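You operate a simulated robot arm through the tools that you are given. There is no shell and no other tool.

Carry out the task below with a simulated robot arm. There is one attempt and no reset: what you move stays moved.

## Task
Prove the water meter: WEAK in the cup of plain water, then GOOD in the blue can.
Fine: meter out of the drawer on to the cupboard top, drawer shut; leave the probe in the can.
Where things are to end (x, y in the base frame): water meter within 6 cm of [79, 31].

It is judged by the outcome, as a careful person would: the job done as asked, and still so three seconds after it is handed in. It fails if anything else is knocked over, pushed out of place, dropped, spilled or broken.

## Robot
A 7-joint arm with a three-finger gripper, fixed in place. Base frame: the origin is at the foot of the arm, x ahead of it, y to its left, z up; the work surface is at about z = 98. Lengths are in cm, angles in degrees, forces in N, time in s.
Its first joint turns from -166.0 to 166.0 degrees. Payload 2.69 kg.
Tool frame: the origin (TCP) lies between the finger pads and is the grasp point; the fingertips stand 3 cm ahead of it; z points along the fingers, y is the line along which they close. The gripper opens to 12.8 cm. The gripper's body begins 11.7 cm behind the TCP.
Orientation is told as [roll, pitch, yaw] about the base's x, y, z axes, in that order, counted from this pose: with the fingers straight down and closing along the base's y, the tool's x points along the base's -x, its y along +y and its z along -z.

## Interface
- The arm moves only by the tool jog_arm. Its argument "moves" is a list of rows, each an object of numbers (a shift or turn left out is 0, a gripper value left out holds the last): "dx", "dy", "dz": the shift along the base's x, y, z in units of 50 mm (1.0 is 50 mm); "wx", "wy", "wz": the turn, a rotation vector about the base's x, y, z in units of 5 degrees (1.0 is 5 degrees); "hand": the opening, from 0 (shut) to 1 (fully open). In form: [{"dx": .., "dy": .., "dz": .., "wx": .., "wy": .., "wz": .., "hand": ..}, ...]. A call has 1 to 20 rows; each row shifts and turns the commanded pose from where the row before left it. A call with a number of a shift or a turn outside -1 to 1 is refused whole. Rows are played at 5 a second. More than 5 cm and 8.6 degrees between two rows, or a gripper value outside its range, and nothing of the call is played. A pose out of reach is approached as far as the arm can. The call stops where the force on the tool passes 40 N (or 10 N more than at its start, if that is more) or the arm is blocked; 0.2 s more then pass. The fingers move at their own pace and stop on an object; they squeeze with about 31 N. The grip force told is the motor's: it shows also when the fingers shut on nothing. Time passes only in rows, and 0.2 s behind the last, so rows that do not move let the fingers close. The reply holds the time, the measured pose of the TCP, the force on the tool along the base axes, the opening and the grip force, in the units named above and with some noise, with the torque about the TCP (base axes, N m) and any sound that the robot's microphone picked up, and new pictures: "show" is both (left out), scene, wrist or none.
- Cameras (640 x 400 px; columns grow to the right, rows downward): "scene" is fixed at [5.54, -63.96, 154.51]; the picture's right is [0.74, -0.68, 0.00], its down [-0.30, -0.33, -0.89] and it looks along [0.60, 0.66, -0.45] (base axes); focal length 316 px, centre (320, 200). "wrist" rides on the gripper at [5.8, 5.4, -13.1] in the tool frame; the picture's right is [-0.68, 0.74, 0.00], its down [-0.62, -0.57, -0.55] and it looks along [-0.40, -0.37, 0.84] (tool axes); focal length 234 px, centre (320, 200). There is no depth. A picture from a camera that has moved, and an enlarged one, comes with that camera's place and axes in the base frame and with its lens. The place of the scene camera against the robot may be out by one fixed shift of up to 2.5 cm in any direction.
- move_column(by): slides the trunk up (or, below 0, down) by that many cm; the arm rides with it, the base frame stays. It gives what a move gives, with no picture.
- close_up(camera, box): a new picture of the part [left, top, right, bottom] of that camera's present view, enlarged. The clock stands still meanwhile.
- job_done(): hands the job in; it is judged then, once.

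Places have to be worked out from the pictures, the camera data and where the tool is seen. Open the gripper and draw the arm clear of the work before you hand the job in, unless the task says otherwise.

The tools are called after ">>>" as name(argument=value, ...) on one line, values as JSON. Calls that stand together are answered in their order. jog_arm: Moves the arm, as the interface text tells. Its arguments: {"type":"object","properties":{"moves":{"type":"array"},"show":{"type":"string","enum":["both","scene","wrist","none"]}},"required":["moves"]} The other tools are called the same way: move_column (by) slides the trunk up or down; close_up (camera, box) takes an enlarged picture of a part of a camera's view; job_done () hands the job in.

At the start:

```text
time: 0.0
tool_pos: [69.59, -6.13, 142.25]
ee_rot: [0.0, 0.0, 0.0]
contact_force: [-0.4, -0.2, -0.8]
torque: [0.03, 0.01, 0.03]
gripper_width: 12.81
finger_force: 0.0
trunk travel left (down, up): [-20.0, 15.0]
```

scene: 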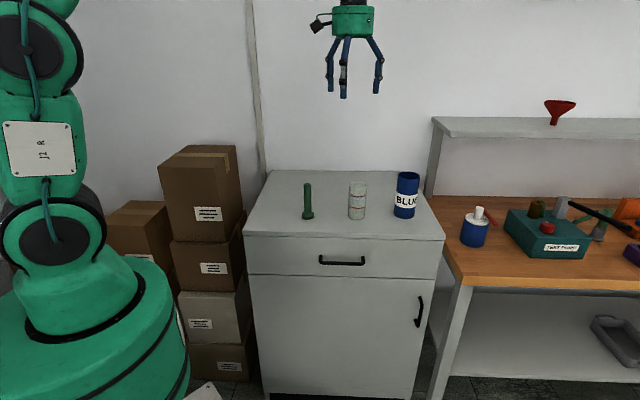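
wrist: 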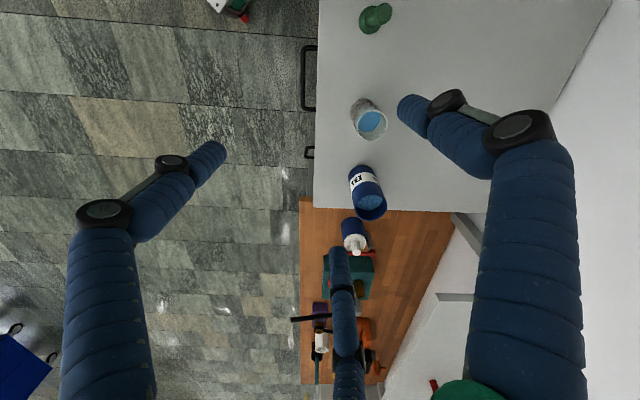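

I'll look first: the pictures show a cupboard with a drawer, a cup, a blue can and a green upright thing on top. I take enlargements to learn details.

>>> close_up(camera="scene", box=[230, 150, 460, 294])

>>> close_up(camera="wrist", box=[290, 0, 450, 250])

>>> close_up(camera="scene", box=[430, 80, 640, 300])

```text
2.78 times, centred on (345, 222) of scene
camera zoom: at [5.54, -63.96, 154.51], right [0.74, -0.68, 0.0], down [-0.3, -0.33, -0.89], along [0.6, 0.66, -0.45], focal length 877 px, centre (251, 139)
```

zoom: 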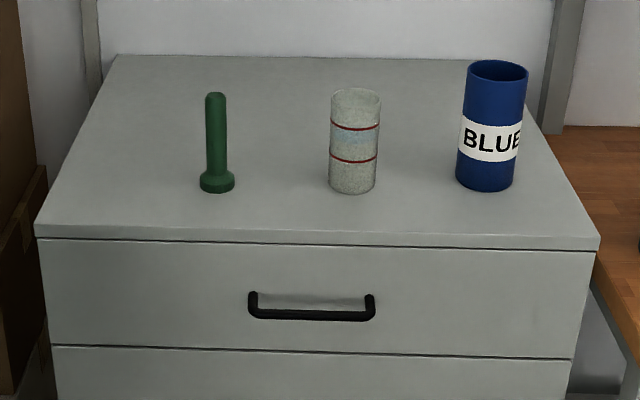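

```text
1.60 times, centred on (370, 125) of wrist
camera zoom: at [63.62, -0.8, 155.46], right [0.68, 0.74, 0.0], down [0.62, -0.57, 0.55], along [0.4, -0.37, -0.84], focal length 375 px, centre (240, 320)
```

zoom: 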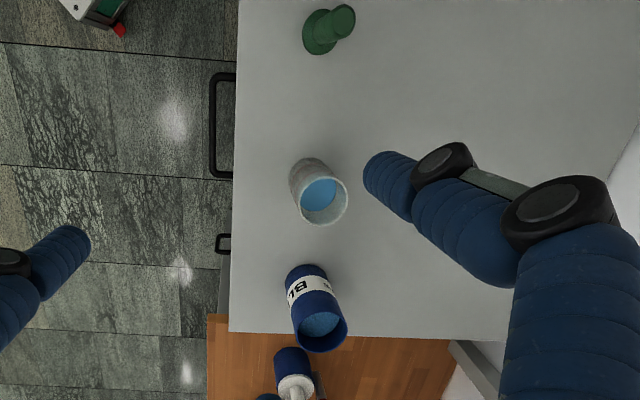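

```text
1.82 times, centred on (535, 190) of scene
camera zoom: at [5.54, -63.96, 154.51], right [0.74, -0.68, 0.0], down [-0.3, -0.33, -0.89], along [0.6, 0.66, -0.45], focal length 574 px, centre (-71, 218)
```

zoom: 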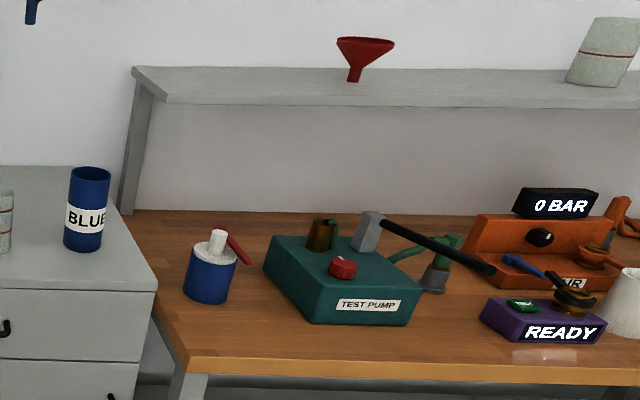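

The cupboard front runs at about 45° and the drawer handle sits near [65, -8, 88]. I look closer at the green stick and the floor items, and shut the hand in free air to learn how the fingers look.

>>> jog_arm(moves=[{"hand": 0}, {"hand": 0}, {"hand": 0}, {"hand": 0}], show="both")

>>> close_up(camera="scene", box=[280, 160, 340, 230])

>>> close_up(camera="scene", box=[160, 340, 256, 400])

>>> close_up(camera="wrist", box=[180, 0, 308, 80])

```text
time: 1.0
tool_pos: [69.51, -6.15, 142.23]
ee_rot: [0.0, 0.0, 0.0]
contact_force: [0.1, -0.7, -0.5]
torque: [-0.01, 0.01, -0.01]
gripper_width: 0.21
finger_force: 30.9
trunk travel left (down, up): [-20.0, 15.0]
camera wrist: at [63.62, -0.8, 155.46], right [0.68, 0.74, 0.0], down [0.62, -0.57, 0.55], along [0.4, -0.37, -0.84], focal length 234 px, centre (320, 200)
```

scene: 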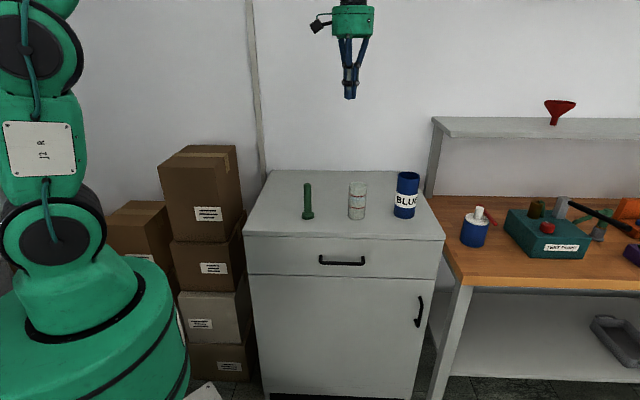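
wrist: 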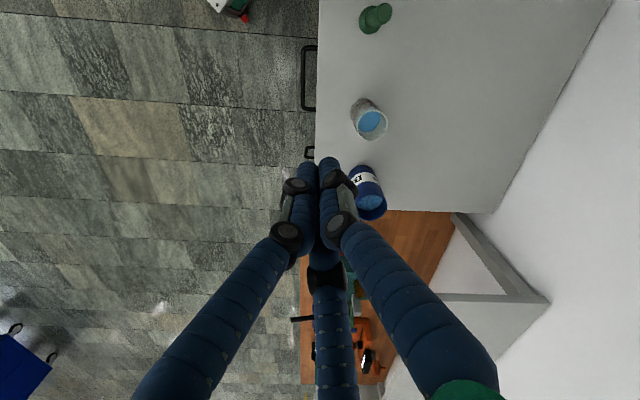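

```text
5.71 times, centred on (310, 195) of scene
camera zoom: at [5.54, -63.96, 154.51], right [0.74, -0.68, 0.0], down [-0.3, -0.33, -0.89], along [0.6, 0.66, -0.45], focal length 1803 px, centre (377, 229)
```

zoom: 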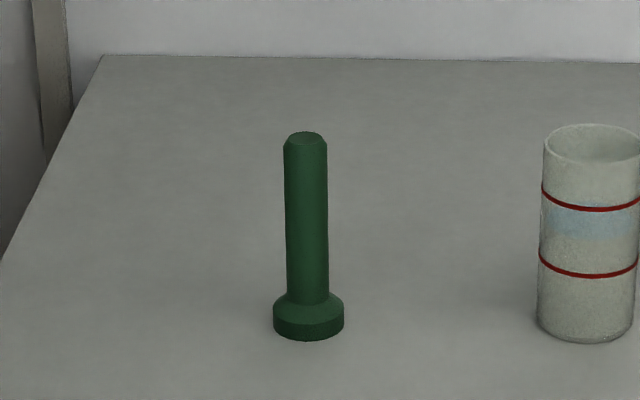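

```text
6.67 times, centred on (208, 370) of scene
camera zoom: at [5.54, -63.96, 154.51], right [0.74, -0.68, 0.0], down [-0.3, -0.33, -0.89], along [0.6, 0.66, -0.45], focal length 2104 px, centre (1067, -933)
```

zoom: 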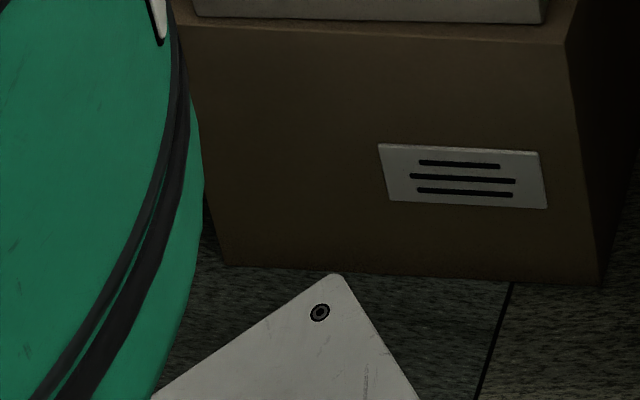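

```text
5.00 times, centred on (244, 40) of wrist
camera zoom: at [63.62, -0.8, 155.46], right [0.68, 0.74, 0.0], down [0.62, -0.57, 0.55], along [0.4, -0.37, -0.84], focal length 1171 px, centre (700, 1000)
```

zoom: 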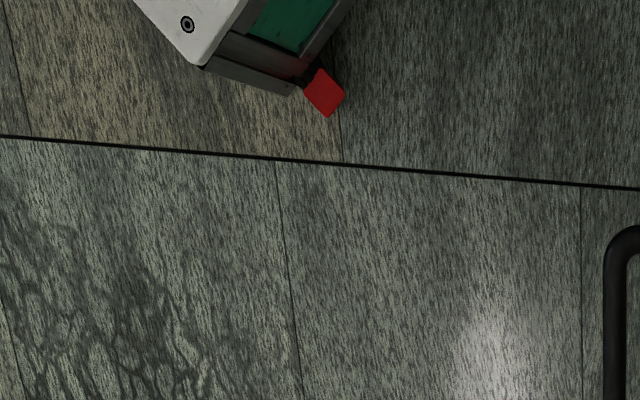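

The floor thing is only the robot's own base; the green stick on the cupboard is probably the probe. I turn the hand to close square to the drawer front and go down to above the handle for a better look.

>>> jog_arm(moves=[{"dx": -0.2, "dy": -0.15, "dz": -0.4, "wz": -0.987, "hand": 0.5}, {"dx": -0.2, "dy": -0.15, "dz": -0.4, "wz": -0.987}, {"dx": -0.2, "dy": -0.15, "dz": -0.4, "wz": -0.987}, {"dx": -0.2, "dy": -0.15, "dz": -0.4, "wz": -0.987}, {"dx": -0.2, "dy": -0.15, "dz": -0.4, "wz": -0.987}, {"dx": -0.2, "dy": -0.15, "dz": -0.4, "wz": -0.987}, {"dx": -0.2, "dy": -0.15, "dz": -0.4, "wz": -0.987}, {"dx": -0.2, "dy": -0.15, "dz": -0.4, "wz": -0.987}, {"dx": -0.2, "dy": -0.15, "dz": -0.4, "wz": -0.987}, {}], show="both")

```text
time: 3.2
tool_pos: [60.49, -12.77, 124.37]
ee_rot: [0.0, 0.0, -44.4]
contact_force: [-0.1, -0.6, -0.3]
torque: [0.01, 0.0, -0.03]
gripper_width: 6.4
finger_force: 0.1
trunk travel left (down, up): [-20.0, 15.0]
camera wrist: at [60.07, -4.94, 137.46], right [1.0, 0.05, 0.0], down [0.04, -0.83, 0.55], along [0.03, -0.55, -0.84], focal length 234 px, centre (320, 200)
```

scene: 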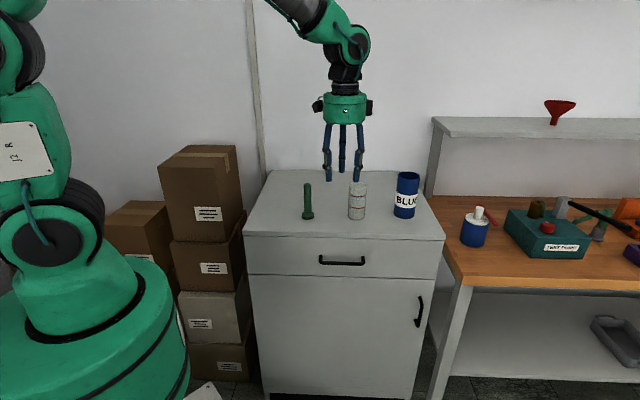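
wrist: 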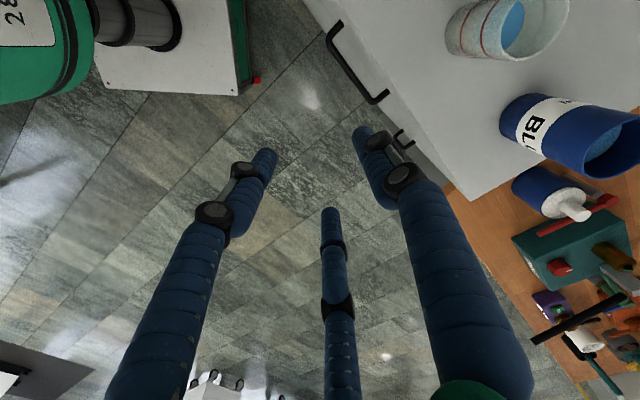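

Finger tips in the scene picture come out about 7 px higher than expected, so the scene camera sits about 1.5 cm lower than told. I enlarge the handle in both views to fix its place.

>>> close_up(camera="wrist", box=[300, 0, 428, 130])

>>> close_up(camera="scene", box=[292, 230, 392, 292])

```text
3.08 times, centred on (364, 65) of wrist
camera zoom: at [60.07, -4.94, 137.46], right [1.0, 0.05, 0.0], down [0.04, -0.83, 0.55], along [0.03, -0.55, -0.84], focal length 720 px, centre (185, 615)
```

zoom: 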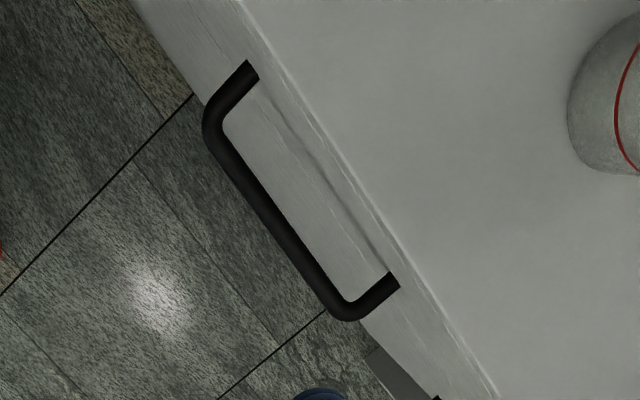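

```text
6.40 times, centred on (342, 261) of scene
camera zoom: at [5.54, -63.96, 154.51], right [0.74, -0.68, 0.0], down [-0.3, -0.33, -0.89], along [0.6, 0.66, -0.45], focal length 2020 px, centre (179, -190)
```

zoom: 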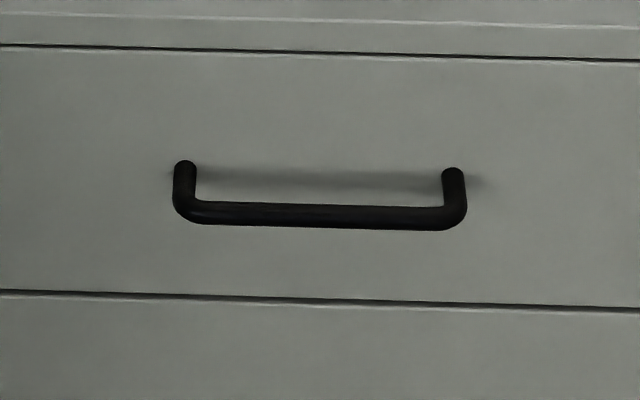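

The bar centre works out at about [66.0, -8.7, 88.3], some 3.3 cm off the front. I narrow the fingers and go down over the bar, stopping above it to check.

>>> jog_arm(moves=[{"dx": 0.546, "dy": 0.407, "hand": 0.25}, {"dx": 0.546, "dy": 0.407}, {"dz": -1}, {"dz": -1}, {"dz": -1}, {"dz": -1}, {"dz": -1}, {}], show="both")

>>> close_up(camera="wrist", box=[240, 100, 400, 200])

>>> close_up(camera="scene", box=[290, 180, 418, 280])

```text
time: 5.0
tool_pos: [66.31, -9.05, 99.32]
ee_rot: [0.0, -0.1, -44.4]
contact_force: [0.8, 0.6, 0.0]
torque: [-0.03, 0.03, -0.02]
gripper_width: 3.19
finger_force: 0.2
trunk travel left (down, up): [-20.0, 15.0]
camera wrist: at [65.7, -1.14, 112.53], right [1.0, 0.05, 0.0], down [0.04, -0.83, 0.55], along [0.03, -0.55, -0.84], focal length 234 px, centre (320, 200)
```

scene: 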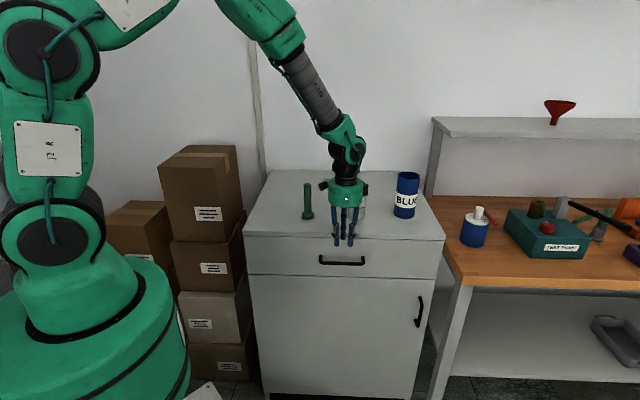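
wrist: 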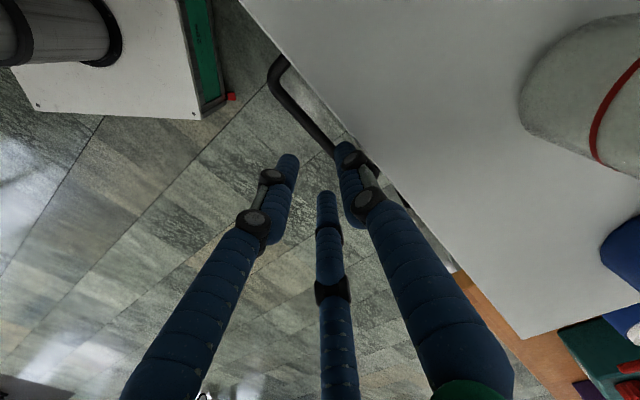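

```text
4.00 times, centred on (320, 150) of wrist
camera zoom: at [65.7, -1.14, 112.53], right [1.0, 0.05, 0.0], down [0.04, -0.83, 0.55], along [0.03, -0.55, -0.84], focal length 937 px, centre (320, 400)
```

zoom: 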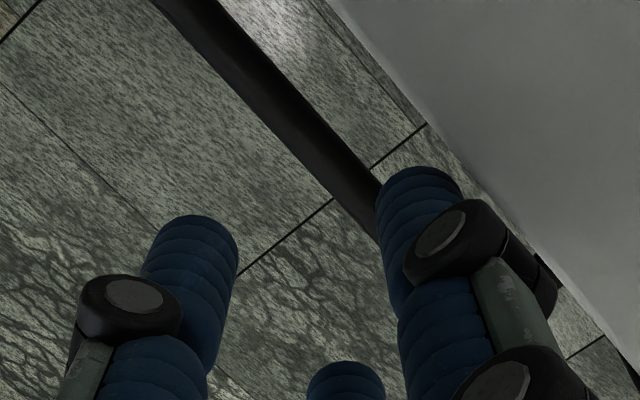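

```text
4.00 times, centred on (354, 230) of scene
camera zoom: at [5.54, -63.96, 154.51], right [0.74, -0.68, 0.0], down [-0.3, -0.33, -0.89], along [0.6, 0.66, -0.45], focal length 1262 px, centre (184, 80)
```

zoom: 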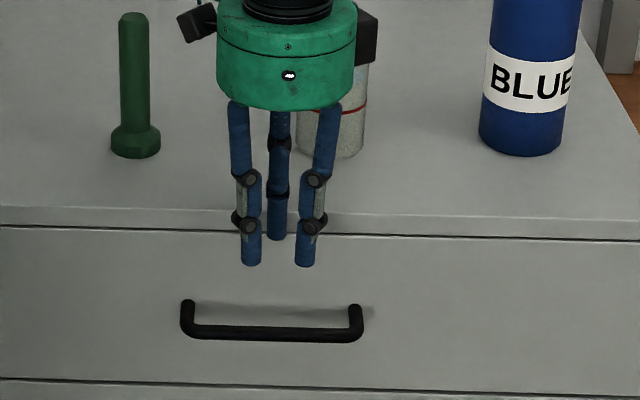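

The bar passes between the finger lines as computed, so I go straight down around the bar in small steps, watching the force.

>>> jog_arm(moves=[{"dz": -0.5}, {"dz": -0.5}, {"dz": -0.5}, {"dz": -0.46}, {}], show="both")

>>> close_up(camera="scene", box=[290, 190, 418, 290])

```text
time: 5.8
tool_pos: [66.15, -8.91, 92.7]
ee_rot: [0.1, -0.1, -44.4]
contact_force: [-11.6, 1.3, 11.5]
torque: [0.29, -0.86, 0.21]
gripper_width: 2.63
finger_force: 0.0
trunk travel left (down, up): [-20.0, 15.0]
stopped in row 4: the force on the tool passed its limit at 58 N (the readings are from after the stop); the commanded pose is now the measured one
camera wrist: at [65.62, -0.95, 105.89], right [1.0, 0.05, 0.0], down [0.04, -0.83, 0.55], along [0.03, -0.55, -0.84], focal length 234 px, centre (320, 200)
```

scene: 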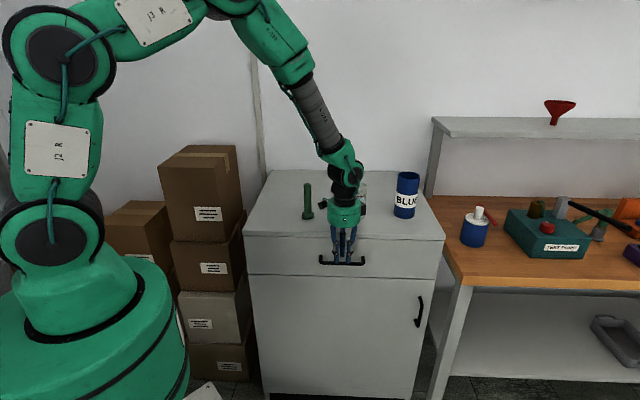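
wrist: 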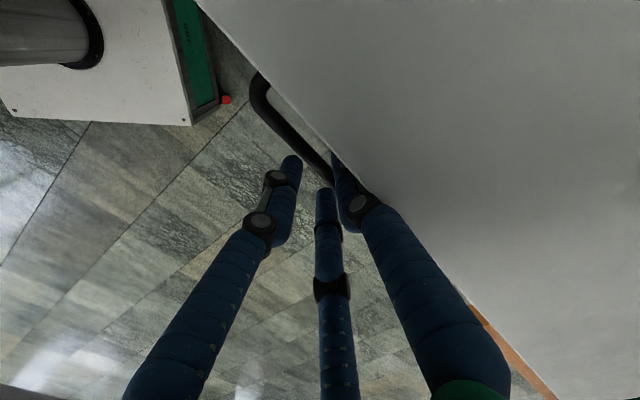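

```text
4.00 times, centred on (354, 240) of scene
camera zoom: at [5.54, -63.96, 154.51], right [0.74, -0.68, 0.0], down [-0.3, -0.33, -0.89], along [0.6, 0.66, -0.45], focal length 1262 px, centre (184, 40)
```

zoom: 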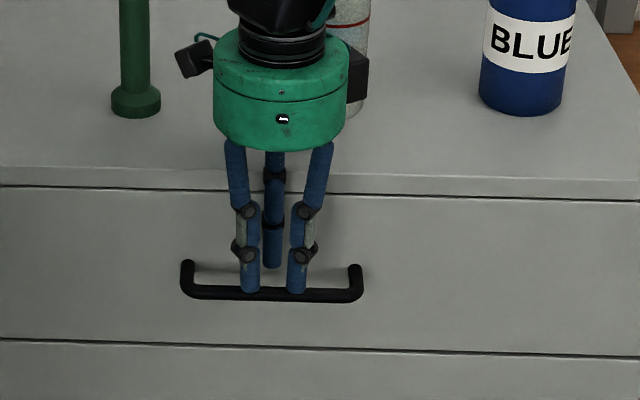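

The hand met something with tips at z≈89.7, just at the bar's top. I look closely before trying again.

>>> close_up(camera="wrist", box=[240, 110, 400, 210])

>>> close_up(camera="scene", box=[320, 220, 368, 270])

```text
4.00 times, centred on (320, 160) of wrist
camera zoom: at [65.62, -0.95, 105.89], right [1.0, 0.05, 0.0], down [0.04, -0.83, 0.55], along [0.03, -0.55, -0.84], focal length 937 px, centre (320, 360)
```

zoom: 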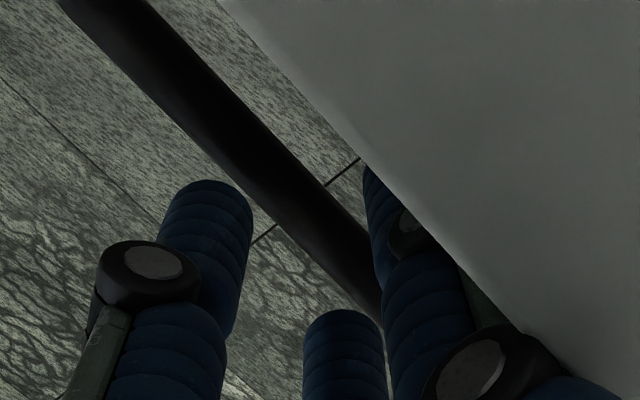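

```text
8.00 times, centred on (344, 245) of scene
camera zoom: at [5.54, -63.96, 154.51], right [0.74, -0.68, 0.0], down [-0.3, -0.33, -0.89], along [0.6, 0.66, -0.45], focal length 2525 px, centre (128, -160)
```

zoom: 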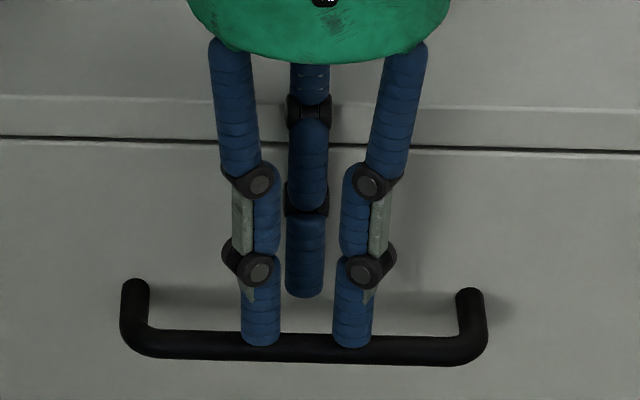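

The picture shows this hand really has three fingers at 120°, and the two front tips landed on the bar. I back up, tilt 10° away from the slab, shift 1 cm outward so the bar lies between the front pair and the back finger, and go down again.

>>> jog_arm(moves=[{"dz": 0.8}, {"dx": -0.146, "dy": -0.148, "wx": 0.714, "wy": -0.7, "hand": 0.281}, {"wx": 0.714, "wy": -0.7}, {}, {}], show="both")

>>> close_up(camera="wrist", box=[240, 110, 400, 210])

```text
time: 7.0
tool_pos: [65.55, -9.62, 96.54]
ee_rot: [10.1, -0.1, -44.5]
contact_force: [-0.5, -1.0, 0.2]
torque: [-0.04, 0.01, 0.01]
gripper_width: 3.62
finger_force: 0.1
trunk travel left (down, up): [-20.0, 15.0]
camera wrist: at [63.34, -3.4, 110.5], right [0.99, 0.05, 0.13], down [-0.02, -0.9, 0.44], along [0.14, -0.44, -0.89], focal length 234 px, centre (320, 200)
```

scene: 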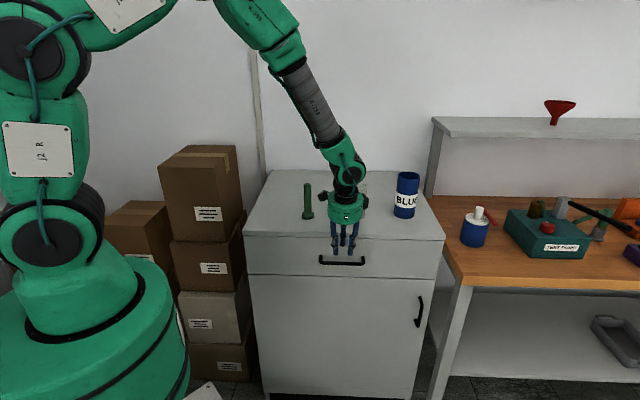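
wrist: 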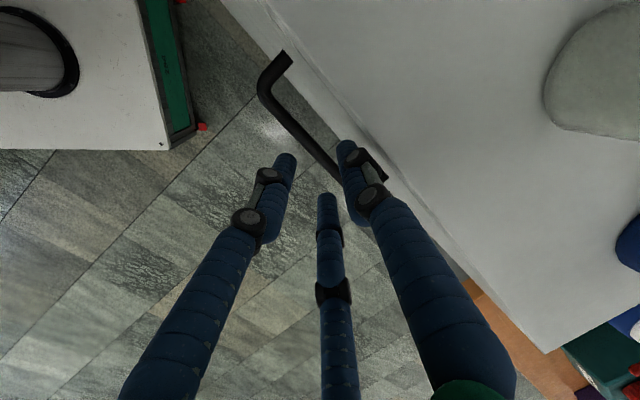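

```text
4.00 times, centred on (320, 160) of wrist
camera zoom: at [63.34, -3.4, 110.5], right [0.99, 0.05, 0.13], down [-0.02, -0.9, 0.44], along [0.14, -0.44, -0.89], focal length 937 px, centre (320, 360)
```

zoom: 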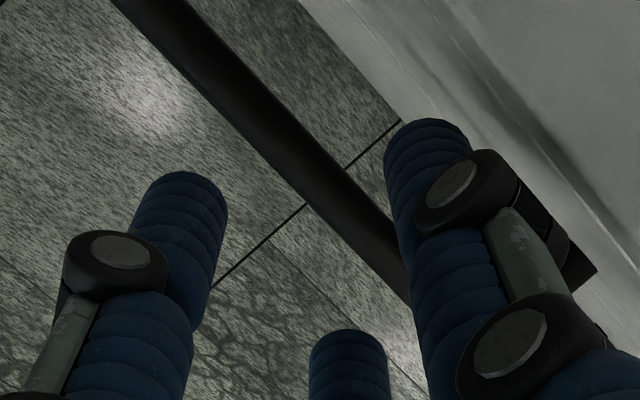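

The bar now lies between the fingers with room on both sides; I go down in small steps.

>>> jog_arm(moves=[{"dz": -0.32, "dx": -0.01, "dy": -0.01}, {"dz": -0.32, "dx": -0.01, "dy": -0.01}, {"dz": -0.32}, {"dz": -0.32}, {}], show="both")

>>> close_up(camera="scene", box=[310, 210, 374, 270])

```text
time: 8.2
tool_pos: [65.55, -9.76, 90.33]
ee_rot: [10.1, -0.1, -44.4]
contact_force: [-1.4, 0.7, -0.4]
torque: [0.04, -0.01, 0.01]
gripper_width: 3.58
finger_force: 0.1
trunk travel left (down, up): [-20.0, 15.0]
camera wrist: at [63.35, -3.58, 104.16], right [0.99, 0.05, 0.13], down [-0.02, -0.9, 0.44], along [0.14, -0.44, -0.89], focal length 234 px, centre (320, 200)
```

scene: 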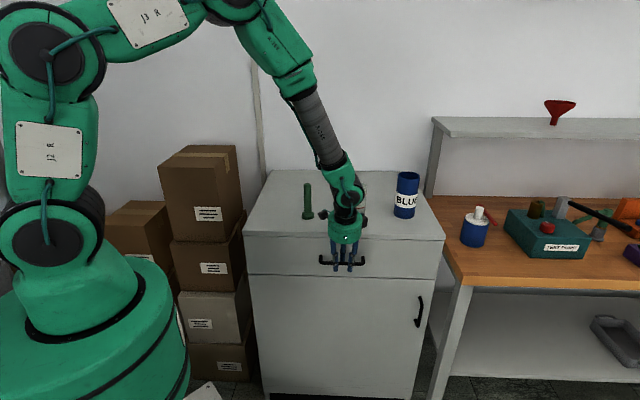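
wrist: 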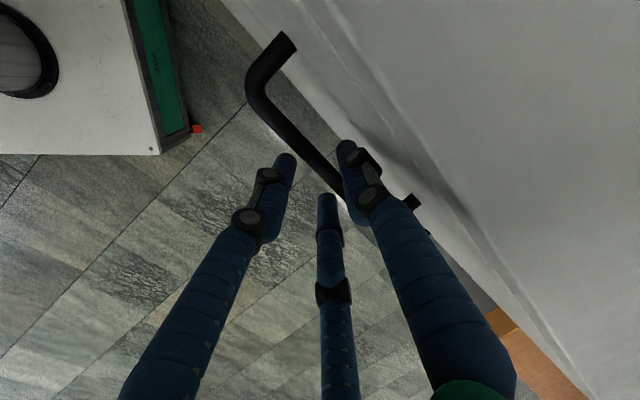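

```text
6.67 times, centred on (342, 240) of scene
camera zoom: at [5.54, -63.96, 154.51], right [0.74, -0.68, 0.0], down [-0.3, -0.33, -0.89], along [0.6, 0.66, -0.45], focal length 2104 px, centre (173, -67)
```

zoom: 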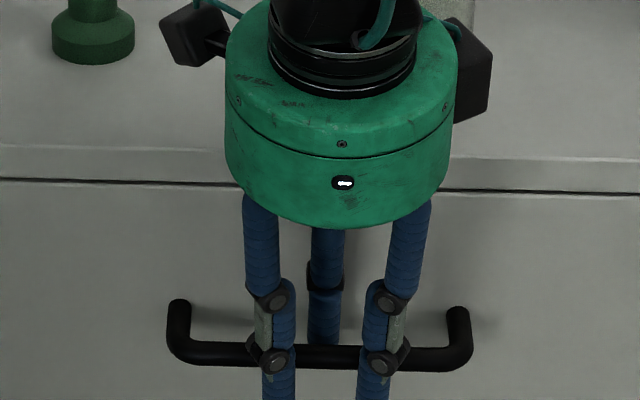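

The bar is hooked with no contact force. I pull the drawer straight out along [-0.70, -0.714], about 10 cm first.

>>> jog_arm(moves=[{"dx": -0.14, "dy": -0.143}, {"dx": -0.21, "dy": -0.214}, {"dx": -0.28, "dy": -0.286}, {"dx": -0.28, "dy": -0.286}, {"dx": -0.28, "dy": -0.286}, {"dx": -0.21, "dy": -0.214}, {}], show="both")

```text
time: 9.8
tool_pos: [58.46, -16.9, 90.26]
ee_rot: [10.0, 0.0, -44.4]
contact_force: [0.3, -0.3, 0.0]
torque: [0.02, -0.04, 0.02]
gripper_width: 3.6
finger_force: 0.0
trunk travel left (down, up): [-20.0, 15.0]
camera wrist: at [56.19, -10.59, 104.19], right [0.99, 0.05, 0.13], down [-0.02, -0.9, 0.44], along [0.14, -0.44, -0.89], focal length 234 px, centre (320, 200)
```

scene: 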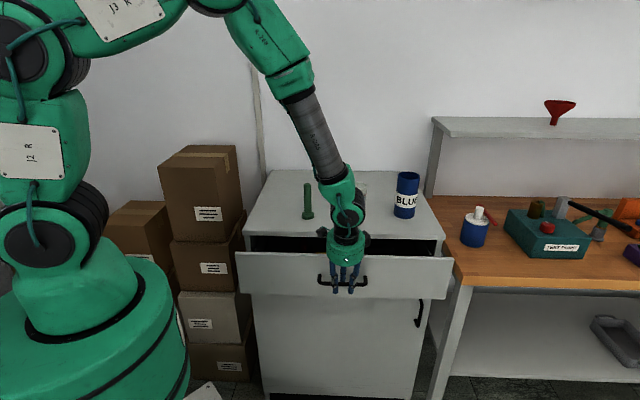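
wrist: 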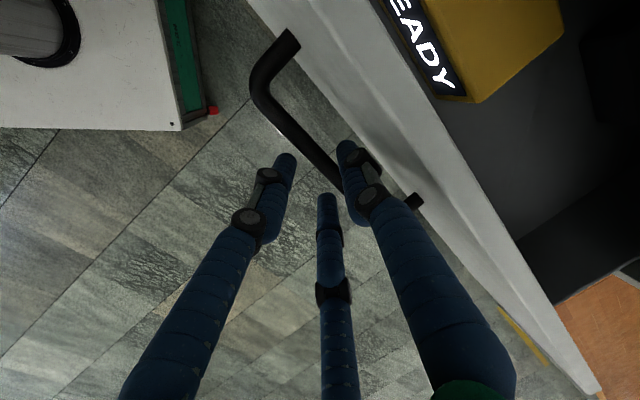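

The drawer came out 10 cm and a yellow meter showing "READY" is visible inside. I pull on another 14 cm.

>>> jog_arm(moves=[{"dx": -0.14, "dy": -0.143}, {"dx": -0.21, "dy": -0.214}, {"dx": -0.28, "dy": -0.286}, {"dx": -0.28, "dy": -0.286}, {"dx": -0.28, "dy": -0.286}, {"dx": -0.28, "dy": -0.286}, {"dx": -0.28, "dy": -0.286}, {"dx": -0.21, "dy": -0.214}, {}], show="both")

```text
time: 11.8
tool_pos: [48.52, -27.0, 90.33]
ee_rot: [10.1, -0.1, -44.4]
contact_force: [0.0, 0.4, 0.1]
torque: [0.01, -0.02, 0.0]
gripper_width: 3.59
finger_force: 0.0
trunk travel left (down, up): [-20.0, 15.0]
camera wrist: at [46.4, -20.79, 104.22], right [0.99, 0.05, 0.13], down [-0.02, -0.9, 0.44], along [0.14, -0.44, -0.89], focal length 234 px, centre (320, 200)
```

scene: 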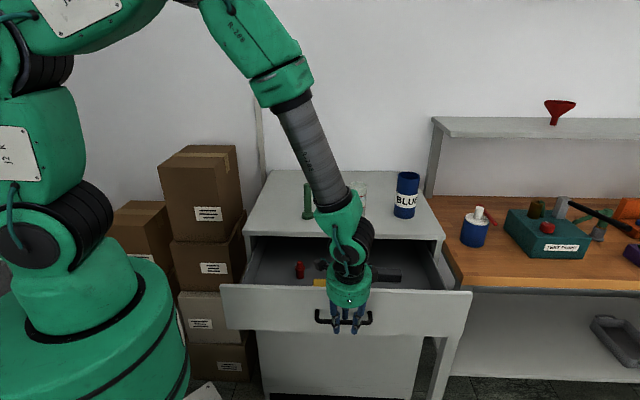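
wrist: 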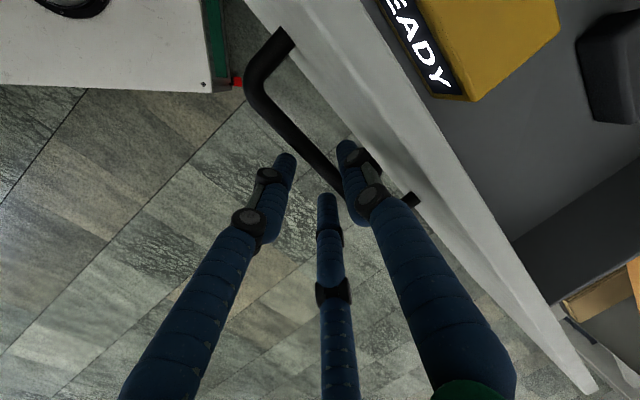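

The drawer is open 24 cm; the yellow meter and other items lie inside. I lift off the handle, level the tool, and move the hand back so that the wrist camera overlooks the drawer.

>>> jog_arm(moves=[{"dz": 0.5}, {"dz": 1}, {"dz": 1}, {"dz": 1, "wx": -0.714, "wy": 0.7}, {"dz": 1, "wx": -0.714, "wy": 0.7}, {"dz": 1}, {"dz": 1}, {"dz": 0.5}, {"dx": 0.305, "dy": 0.868, "dz": 0.2}, {"dx": 0.305, "dy": 0.868, "dz": 0.2}, {"dx": 0.305, "dy": 0.868, "dz": 0.2}, {"dx": 0.305, "dy": 0.868, "dz": 0.2}, {"dx": 0.305, "dy": 0.868, "dz": 0.2}, {"dx": 0.305, "dy": 0.868, "dz": 0.2}, {"dx": 0.305, "dy": 0.868, "dz": 0.2}, {"dx": 0.305, "dy": 0.868, "dz": 0.2}, {}], show="both")

>>> close_up(camera="scene", box=[210, 160, 480, 330])

>>> close_up(camera="scene", box=[280, 240, 420, 300])

```text
time: 15.4
tool_pos: [61.28, 8.45, 133.48]
ee_rot: [0.2, 0.0, -44.4]
contact_force: [0.4, 1.5, -0.6]
torque: [-0.09, 0.03, -0.02]
gripper_width: 3.6
finger_force: 0.0
trunk travel left (down, up): [-20.0, 15.0]
camera wrist: at [60.79, 16.25, 146.76], right [1.0, 0.05, 0.0], down [0.04, -0.83, 0.55], along [0.03, -0.55, -0.84], focal length 234 px, centre (320, 200)
```

scene: 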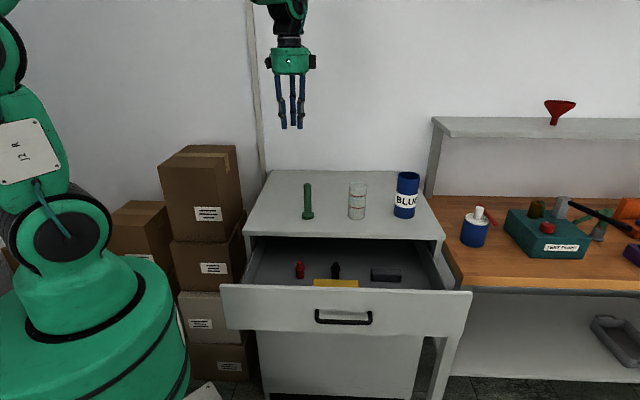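
wrist: 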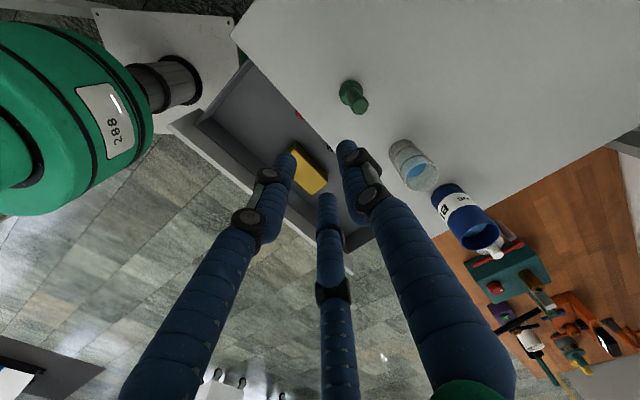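

```text
2.35 times, centred on (345, 245) of scene
camera zoom: at [5.54, -63.96, 154.51], right [0.74, -0.68, 0.0], down [-0.3, -0.33, -0.89], along [0.6, 0.66, -0.45], focal length 742 px, centre (261, 94)
```

zoom: 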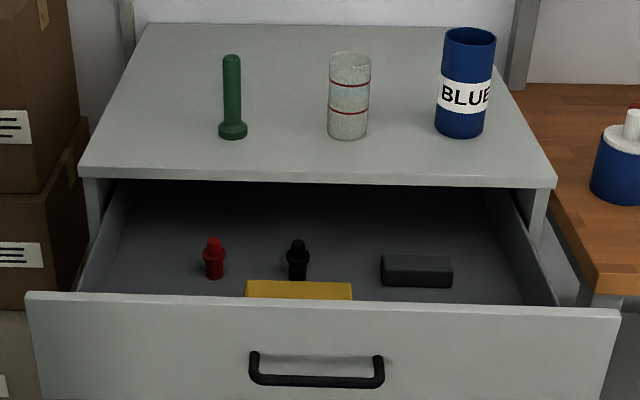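

```text
4.57 times, centred on (350, 270) of scene
camera zoom: at [5.54, -63.96, 154.51], right [0.74, -0.68, 0.0], down [-0.3, -0.33, -0.89], along [0.6, 0.66, -0.45], focal length 1443 px, centre (183, -120)
```

zoom: 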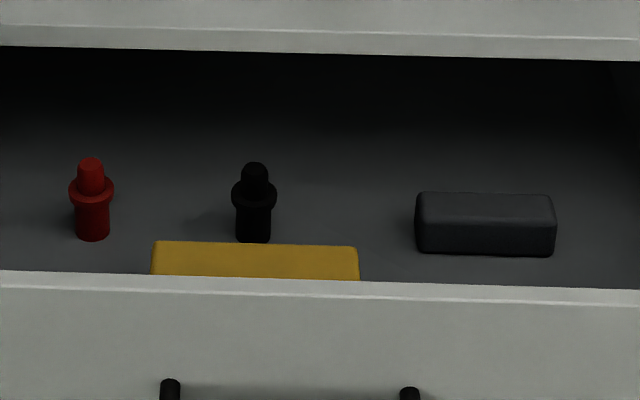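

The drawer holds a yellow meter, a red and a black peg-like part, and a black box. I enlarge the wrist view to identify them.

>>> close_up(camera="wrist", box=[200, 50, 392, 250])

>>> close_up(camera="wrist", box=[320, 60, 520, 270])

```text
2.00 times, centred on (296, 150) of wrist
camera zoom: at [60.79, 16.25, 146.76], right [1.0, 0.05, 0.0], down [0.04, -0.83, 0.55], along [0.03, -0.55, -0.84], focal length 468 px, centre (368, 300)
```

zoom: 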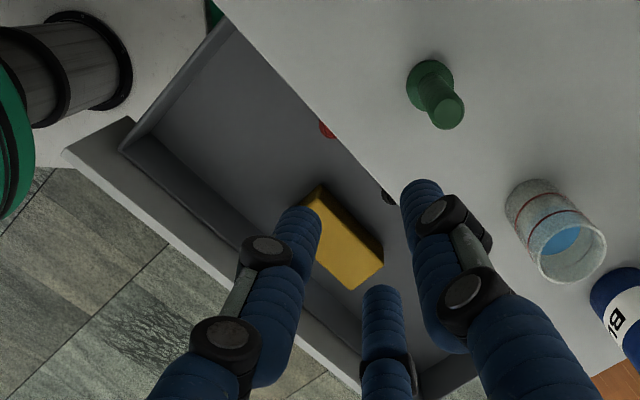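

```text
1.90 times, centred on (420, 165) of wrist
camera zoom: at [60.79, 16.25, 146.76], right [1.0, 0.05, 0.0], down [0.04, -0.83, 0.55], along [0.03, -0.55, -0.84], focal length 446 px, centre (130, 267)
```

zoom: 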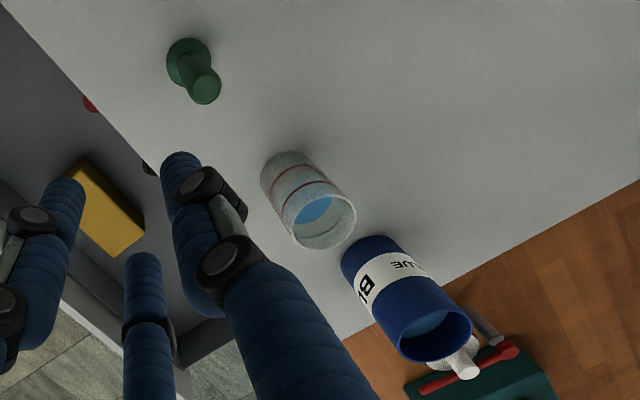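

I put the wrist camera straight above the drawer's front part so that the fingers don't hide the meter.

>>> jog_arm(moves=[{"dx": -0.066, "dy": -0.843, "dz": -0.5}, {"dx": -0.066, "dy": -0.843, "dz": -0.5}, {"dx": -0.066, "dy": -0.843, "dz": -0.5}, {"dx": -0.066, "dy": -0.843, "dz": -0.5}, {"dx": -0.066, "dy": -0.843, "dz": -0.5}, {"dx": -0.066, "dy": -0.843, "dz": -0.5}, {"dx": -0.066, "dy": -0.843, "dz": -0.5}, {}], show="wrist")

>>> close_up(camera="wrist", box=[220, 0, 420, 125])

```text
time: 17.2
tool_pos: [58.46, -21.62, 115.64]
ee_rot: [0.1, 0.0, -44.4]
contact_force: [0.3, -0.6, 0.0]
torque: [0.05, 0.04, -0.01]
gripper_width: 3.61
finger_force: 0.1
trunk travel left (down, up): [-20.0, 15.0]
camera wrist: at [58.02, -13.7, 128.89], right [1.0, 0.05, 0.0], down [0.04, -0.84, 0.55], along [0.03, -0.55, -0.84], focal length 234 px, centre (320, 200)
```

wrist: 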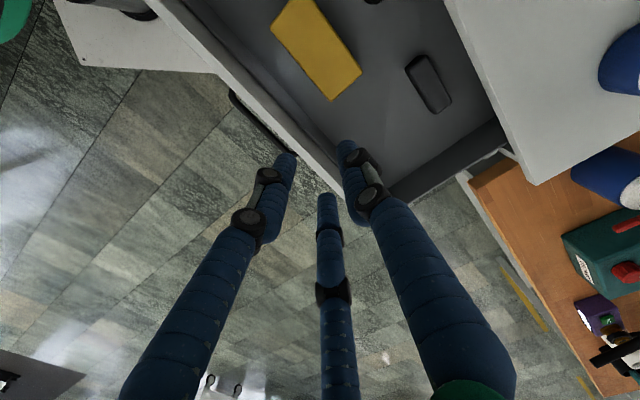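

```text
3.20 times, centred on (320, 62) of wrist
camera zoom: at [58.02, -13.7, 128.89], right [1.0, 0.05, 0.0], down [0.04, -0.84, 0.55], along [0.03, -0.55, -0.84], focal length 749 px, centre (320, 640)
```

zoom: 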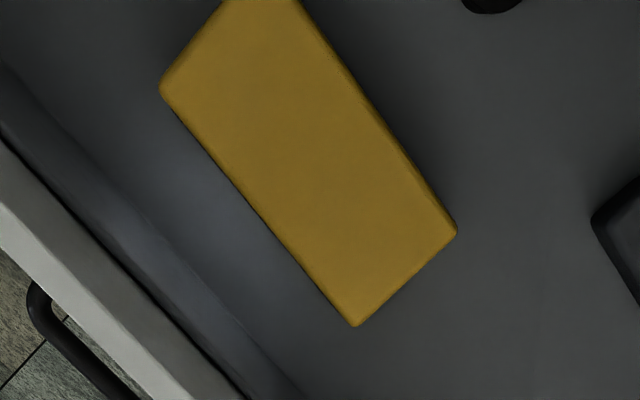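

From this view the meter's top is about 13.7 × 6.8 cm with its long side parallel to the drawer front, centred near [58, -14.3], top z≈86, bottom z≈81. I open the hand and hover above it to check alignment.

>>> jog_arm(moves=[{"dx": -0.083, "dy": 0.309, "dz": -0.4, "hand": 0.9}, {"dx": -0.083, "dy": 0.309, "dz": -0.4}, {"dx": -0.083, "dy": 0.309, "dz": -0.4}, {"dx": -0.083, "dy": 0.309, "dz": -0.4}, {"dz": -0.7}, {"dz": -0.7}, {"dz": -0.5}, {}], show="both")

>>> close_up(camera="wrist", box=[200, 60, 440, 210])

>>> close_up(camera="scene", box=[260, 190, 420, 300])

```text
time: 19.0
tool_pos: [56.82, -15.65, 98.03]
ee_rot: [0.1, 0.0, -44.2]
contact_force: [1.2, -0.4, -0.2]
torque: [0.03, 0.01, -0.01]
gripper_width: 11.52
finger_force: 0.0
trunk travel left (down, up): [-20.0, 15.0]
camera wrist: at [56.25, -7.77, 111.21], right [1.0, 0.05, 0.0], down [0.04, -0.83, 0.55], along [0.03, -0.55, -0.84], focal length 234 px, centre (320, 200)
```

scene: 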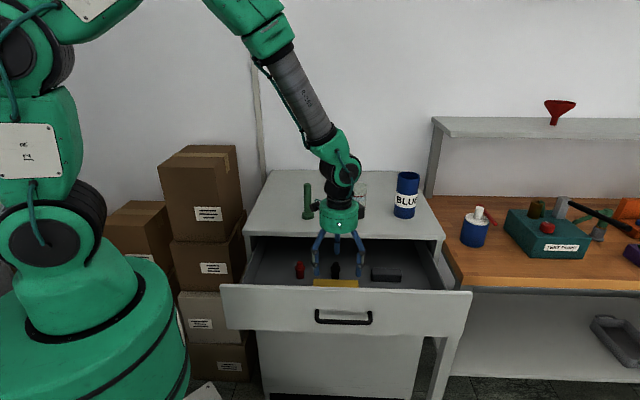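
wrist: 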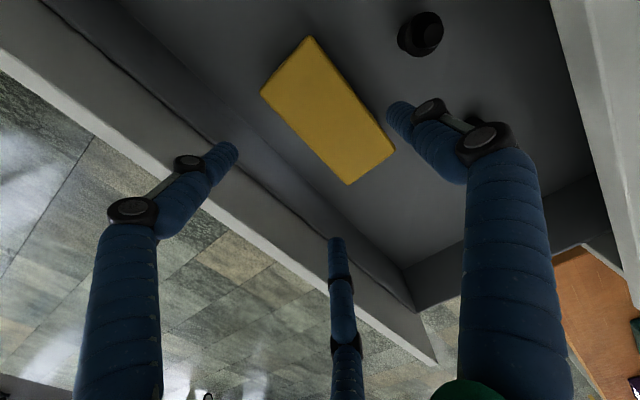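

```text
2.67 times, centred on (320, 135) of wrist
camera zoom: at [56.25, -7.77, 111.21], right [1.0, 0.05, 0.0], down [0.04, -0.83, 0.55], along [0.03, -0.55, -0.84], focal length 624 px, centre (320, 373)
```

zoom: 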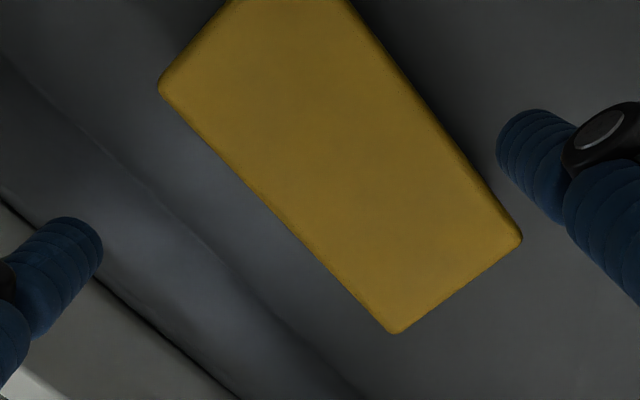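

```text
3.64 times, centred on (340, 245) of scene
camera zoom: at [5.54, -63.96, 154.51], right [0.74, -0.68, 0.0], down [-0.3, -0.33, -0.89], along [0.6, 0.66, -0.45], focal length 1148 px, centre (247, 36)
```

zoom: 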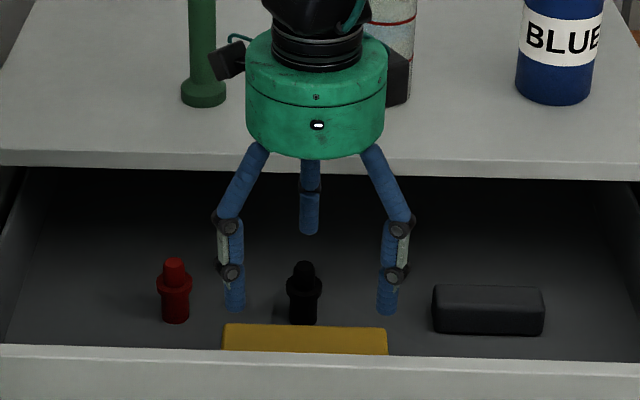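

The meter sits squarely between the fingers with ~0.7–0.9 cm to spare each side. I go down beside it in small steps to TCP z≈85.2.

>>> jog_arm(moves=[{"dz": -0.6}, {"dz": -0.6}, {"dz": -0.5}, {"dz": -0.4}, {"dz": -0.25}, {"dz": -0.2}, {}], show="both")

>>> close_up(camera="wrist", box=[160, 0, 480, 200])

```text
time: 20.6
tool_pos: [56.93, -15.52, 85.37]
ee_rot: [0.1, -0.2, -44.4]
contact_force: [-0.3, -0.3, -0.4]
torque: [0.01, 0.0, 0.0]
gripper_width: 11.52
finger_force: 0.0
trunk travel left (down, up): [-20.0, 15.0]
camera wrist: at [56.33, -7.6, 98.61], right [1.0, 0.05, 0.0], down [0.04, -0.83, 0.55], along [0.03, -0.55, -0.84], focal length 234 px, centre (320, 200)
```

scene: 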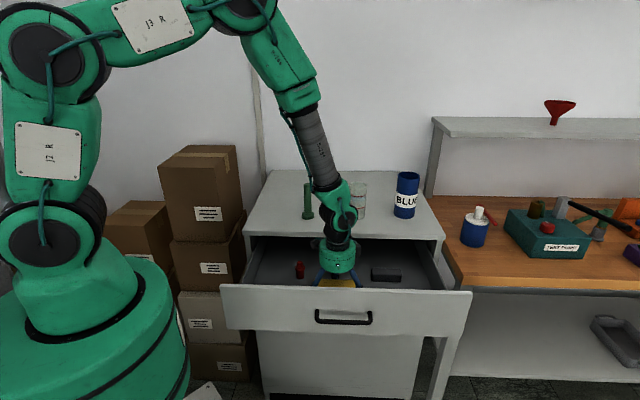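
wrist: 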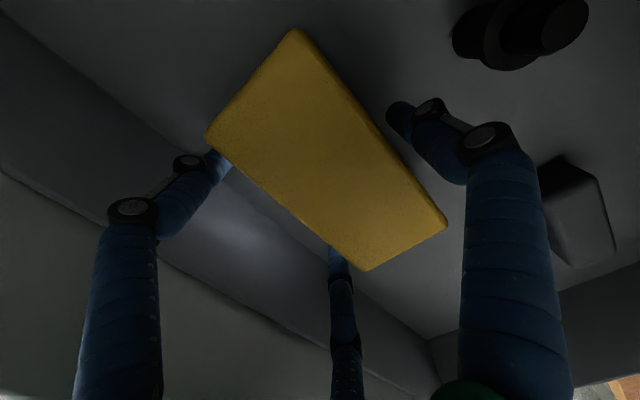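

```text
2.00 times, centred on (320, 100) of wrist
camera zoom: at [56.33, -7.6, 98.61], right [1.0, 0.05, 0.0], down [0.04, -0.83, 0.55], along [0.03, -0.55, -0.84], focal length 468 px, centre (320, 400)
```

zoom: 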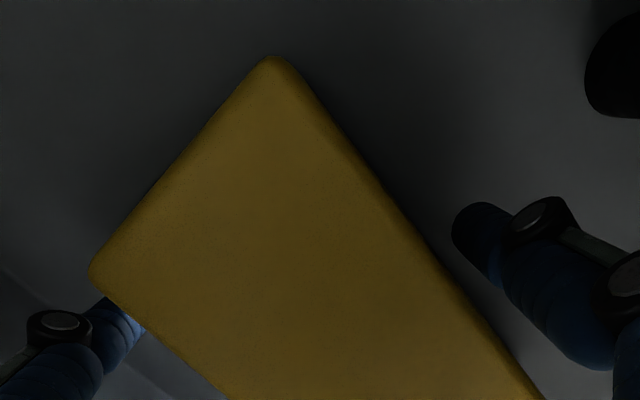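

No contact so far and the fingers flank the meter from z≈82.4 up to its top. I close the hand on it.

>>> jog_arm(moves=[{"hand": 0.8}, {"hand": 0.7}, {"hand": 0.6}, {"hand": 0.5}, {"hand": 0.3}, {"hand": 0}, {"hand": 0}], show="both")

```text
time: 22.2
tool_pos: [56.78, -15.56, 85.44]
ee_rot: [0.1, -0.1, -44.3]
contact_force: [2.0, -0.5, 9.4]
torque: [0.02, -0.07, -0.01]
gripper_width: 9.71
finger_force: 31.1
trunk travel left (down, up): [-20.0, 15.0]
camera wrist: at [56.32, -7.59, 98.66], right [1.0, 0.05, 0.0], down [0.04, -0.83, 0.55], along [0.03, -0.55, -0.84], focal length 234 px, centre (320, 200)
```

scene: 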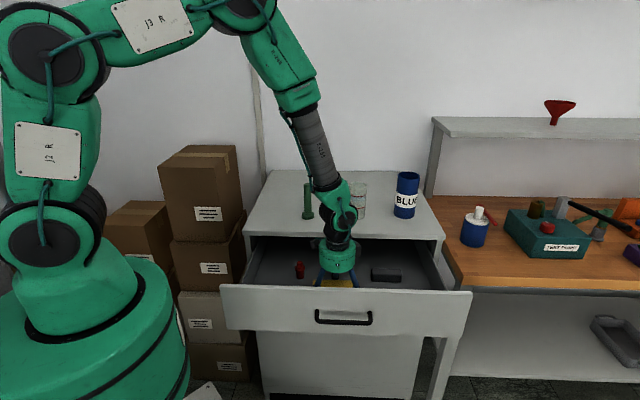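
wrist: 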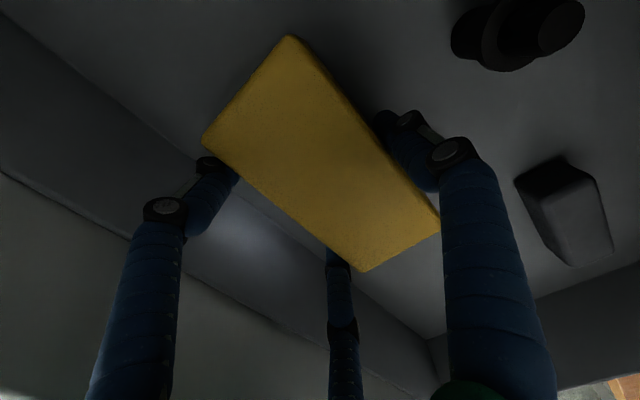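

The width 9.7 confirms a three-jaw hold on the 6.8 cm body. I lift slowly and check that the meter comes along.

>>> jog_arm(moves=[{"dz": 0.2}, {"dz": 0.3}, {"dz": 0.4}, {"dz": 0.6}, {"dz": 0.8}, {"dz": 0.8}, {}], show="both")

```text
time: 23.8
tool_pos: [56.63, -15.58, 101.15]
ee_rot: [0.1, -0.1, -44.3]
contact_force: [0.2, -1.0, -2.2]
torque: [-0.02, -0.02, 0.01]
gripper_width: 9.68
finger_force: 30.8
trunk travel left (down, up): [-20.0, 15.0]
camera wrist: at [56.1, -7.66, 114.31], right [1.0, 0.05, 0.0], down [0.04, -0.83, 0.55], along [0.03, -0.55, -0.84], focal length 234 px, centre (320, 200)
```

scene: 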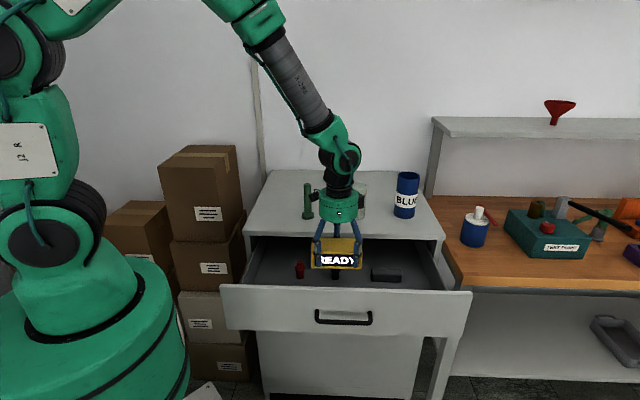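
wrist: 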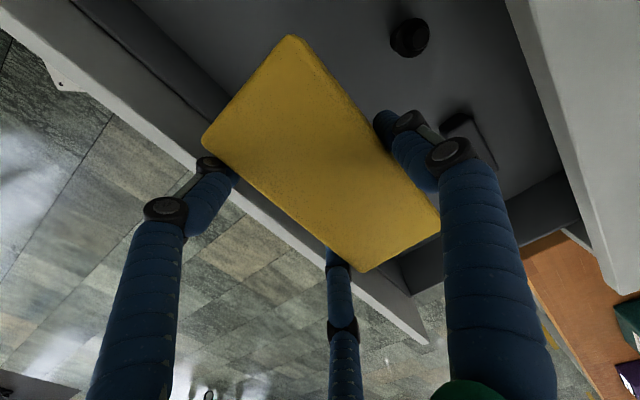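

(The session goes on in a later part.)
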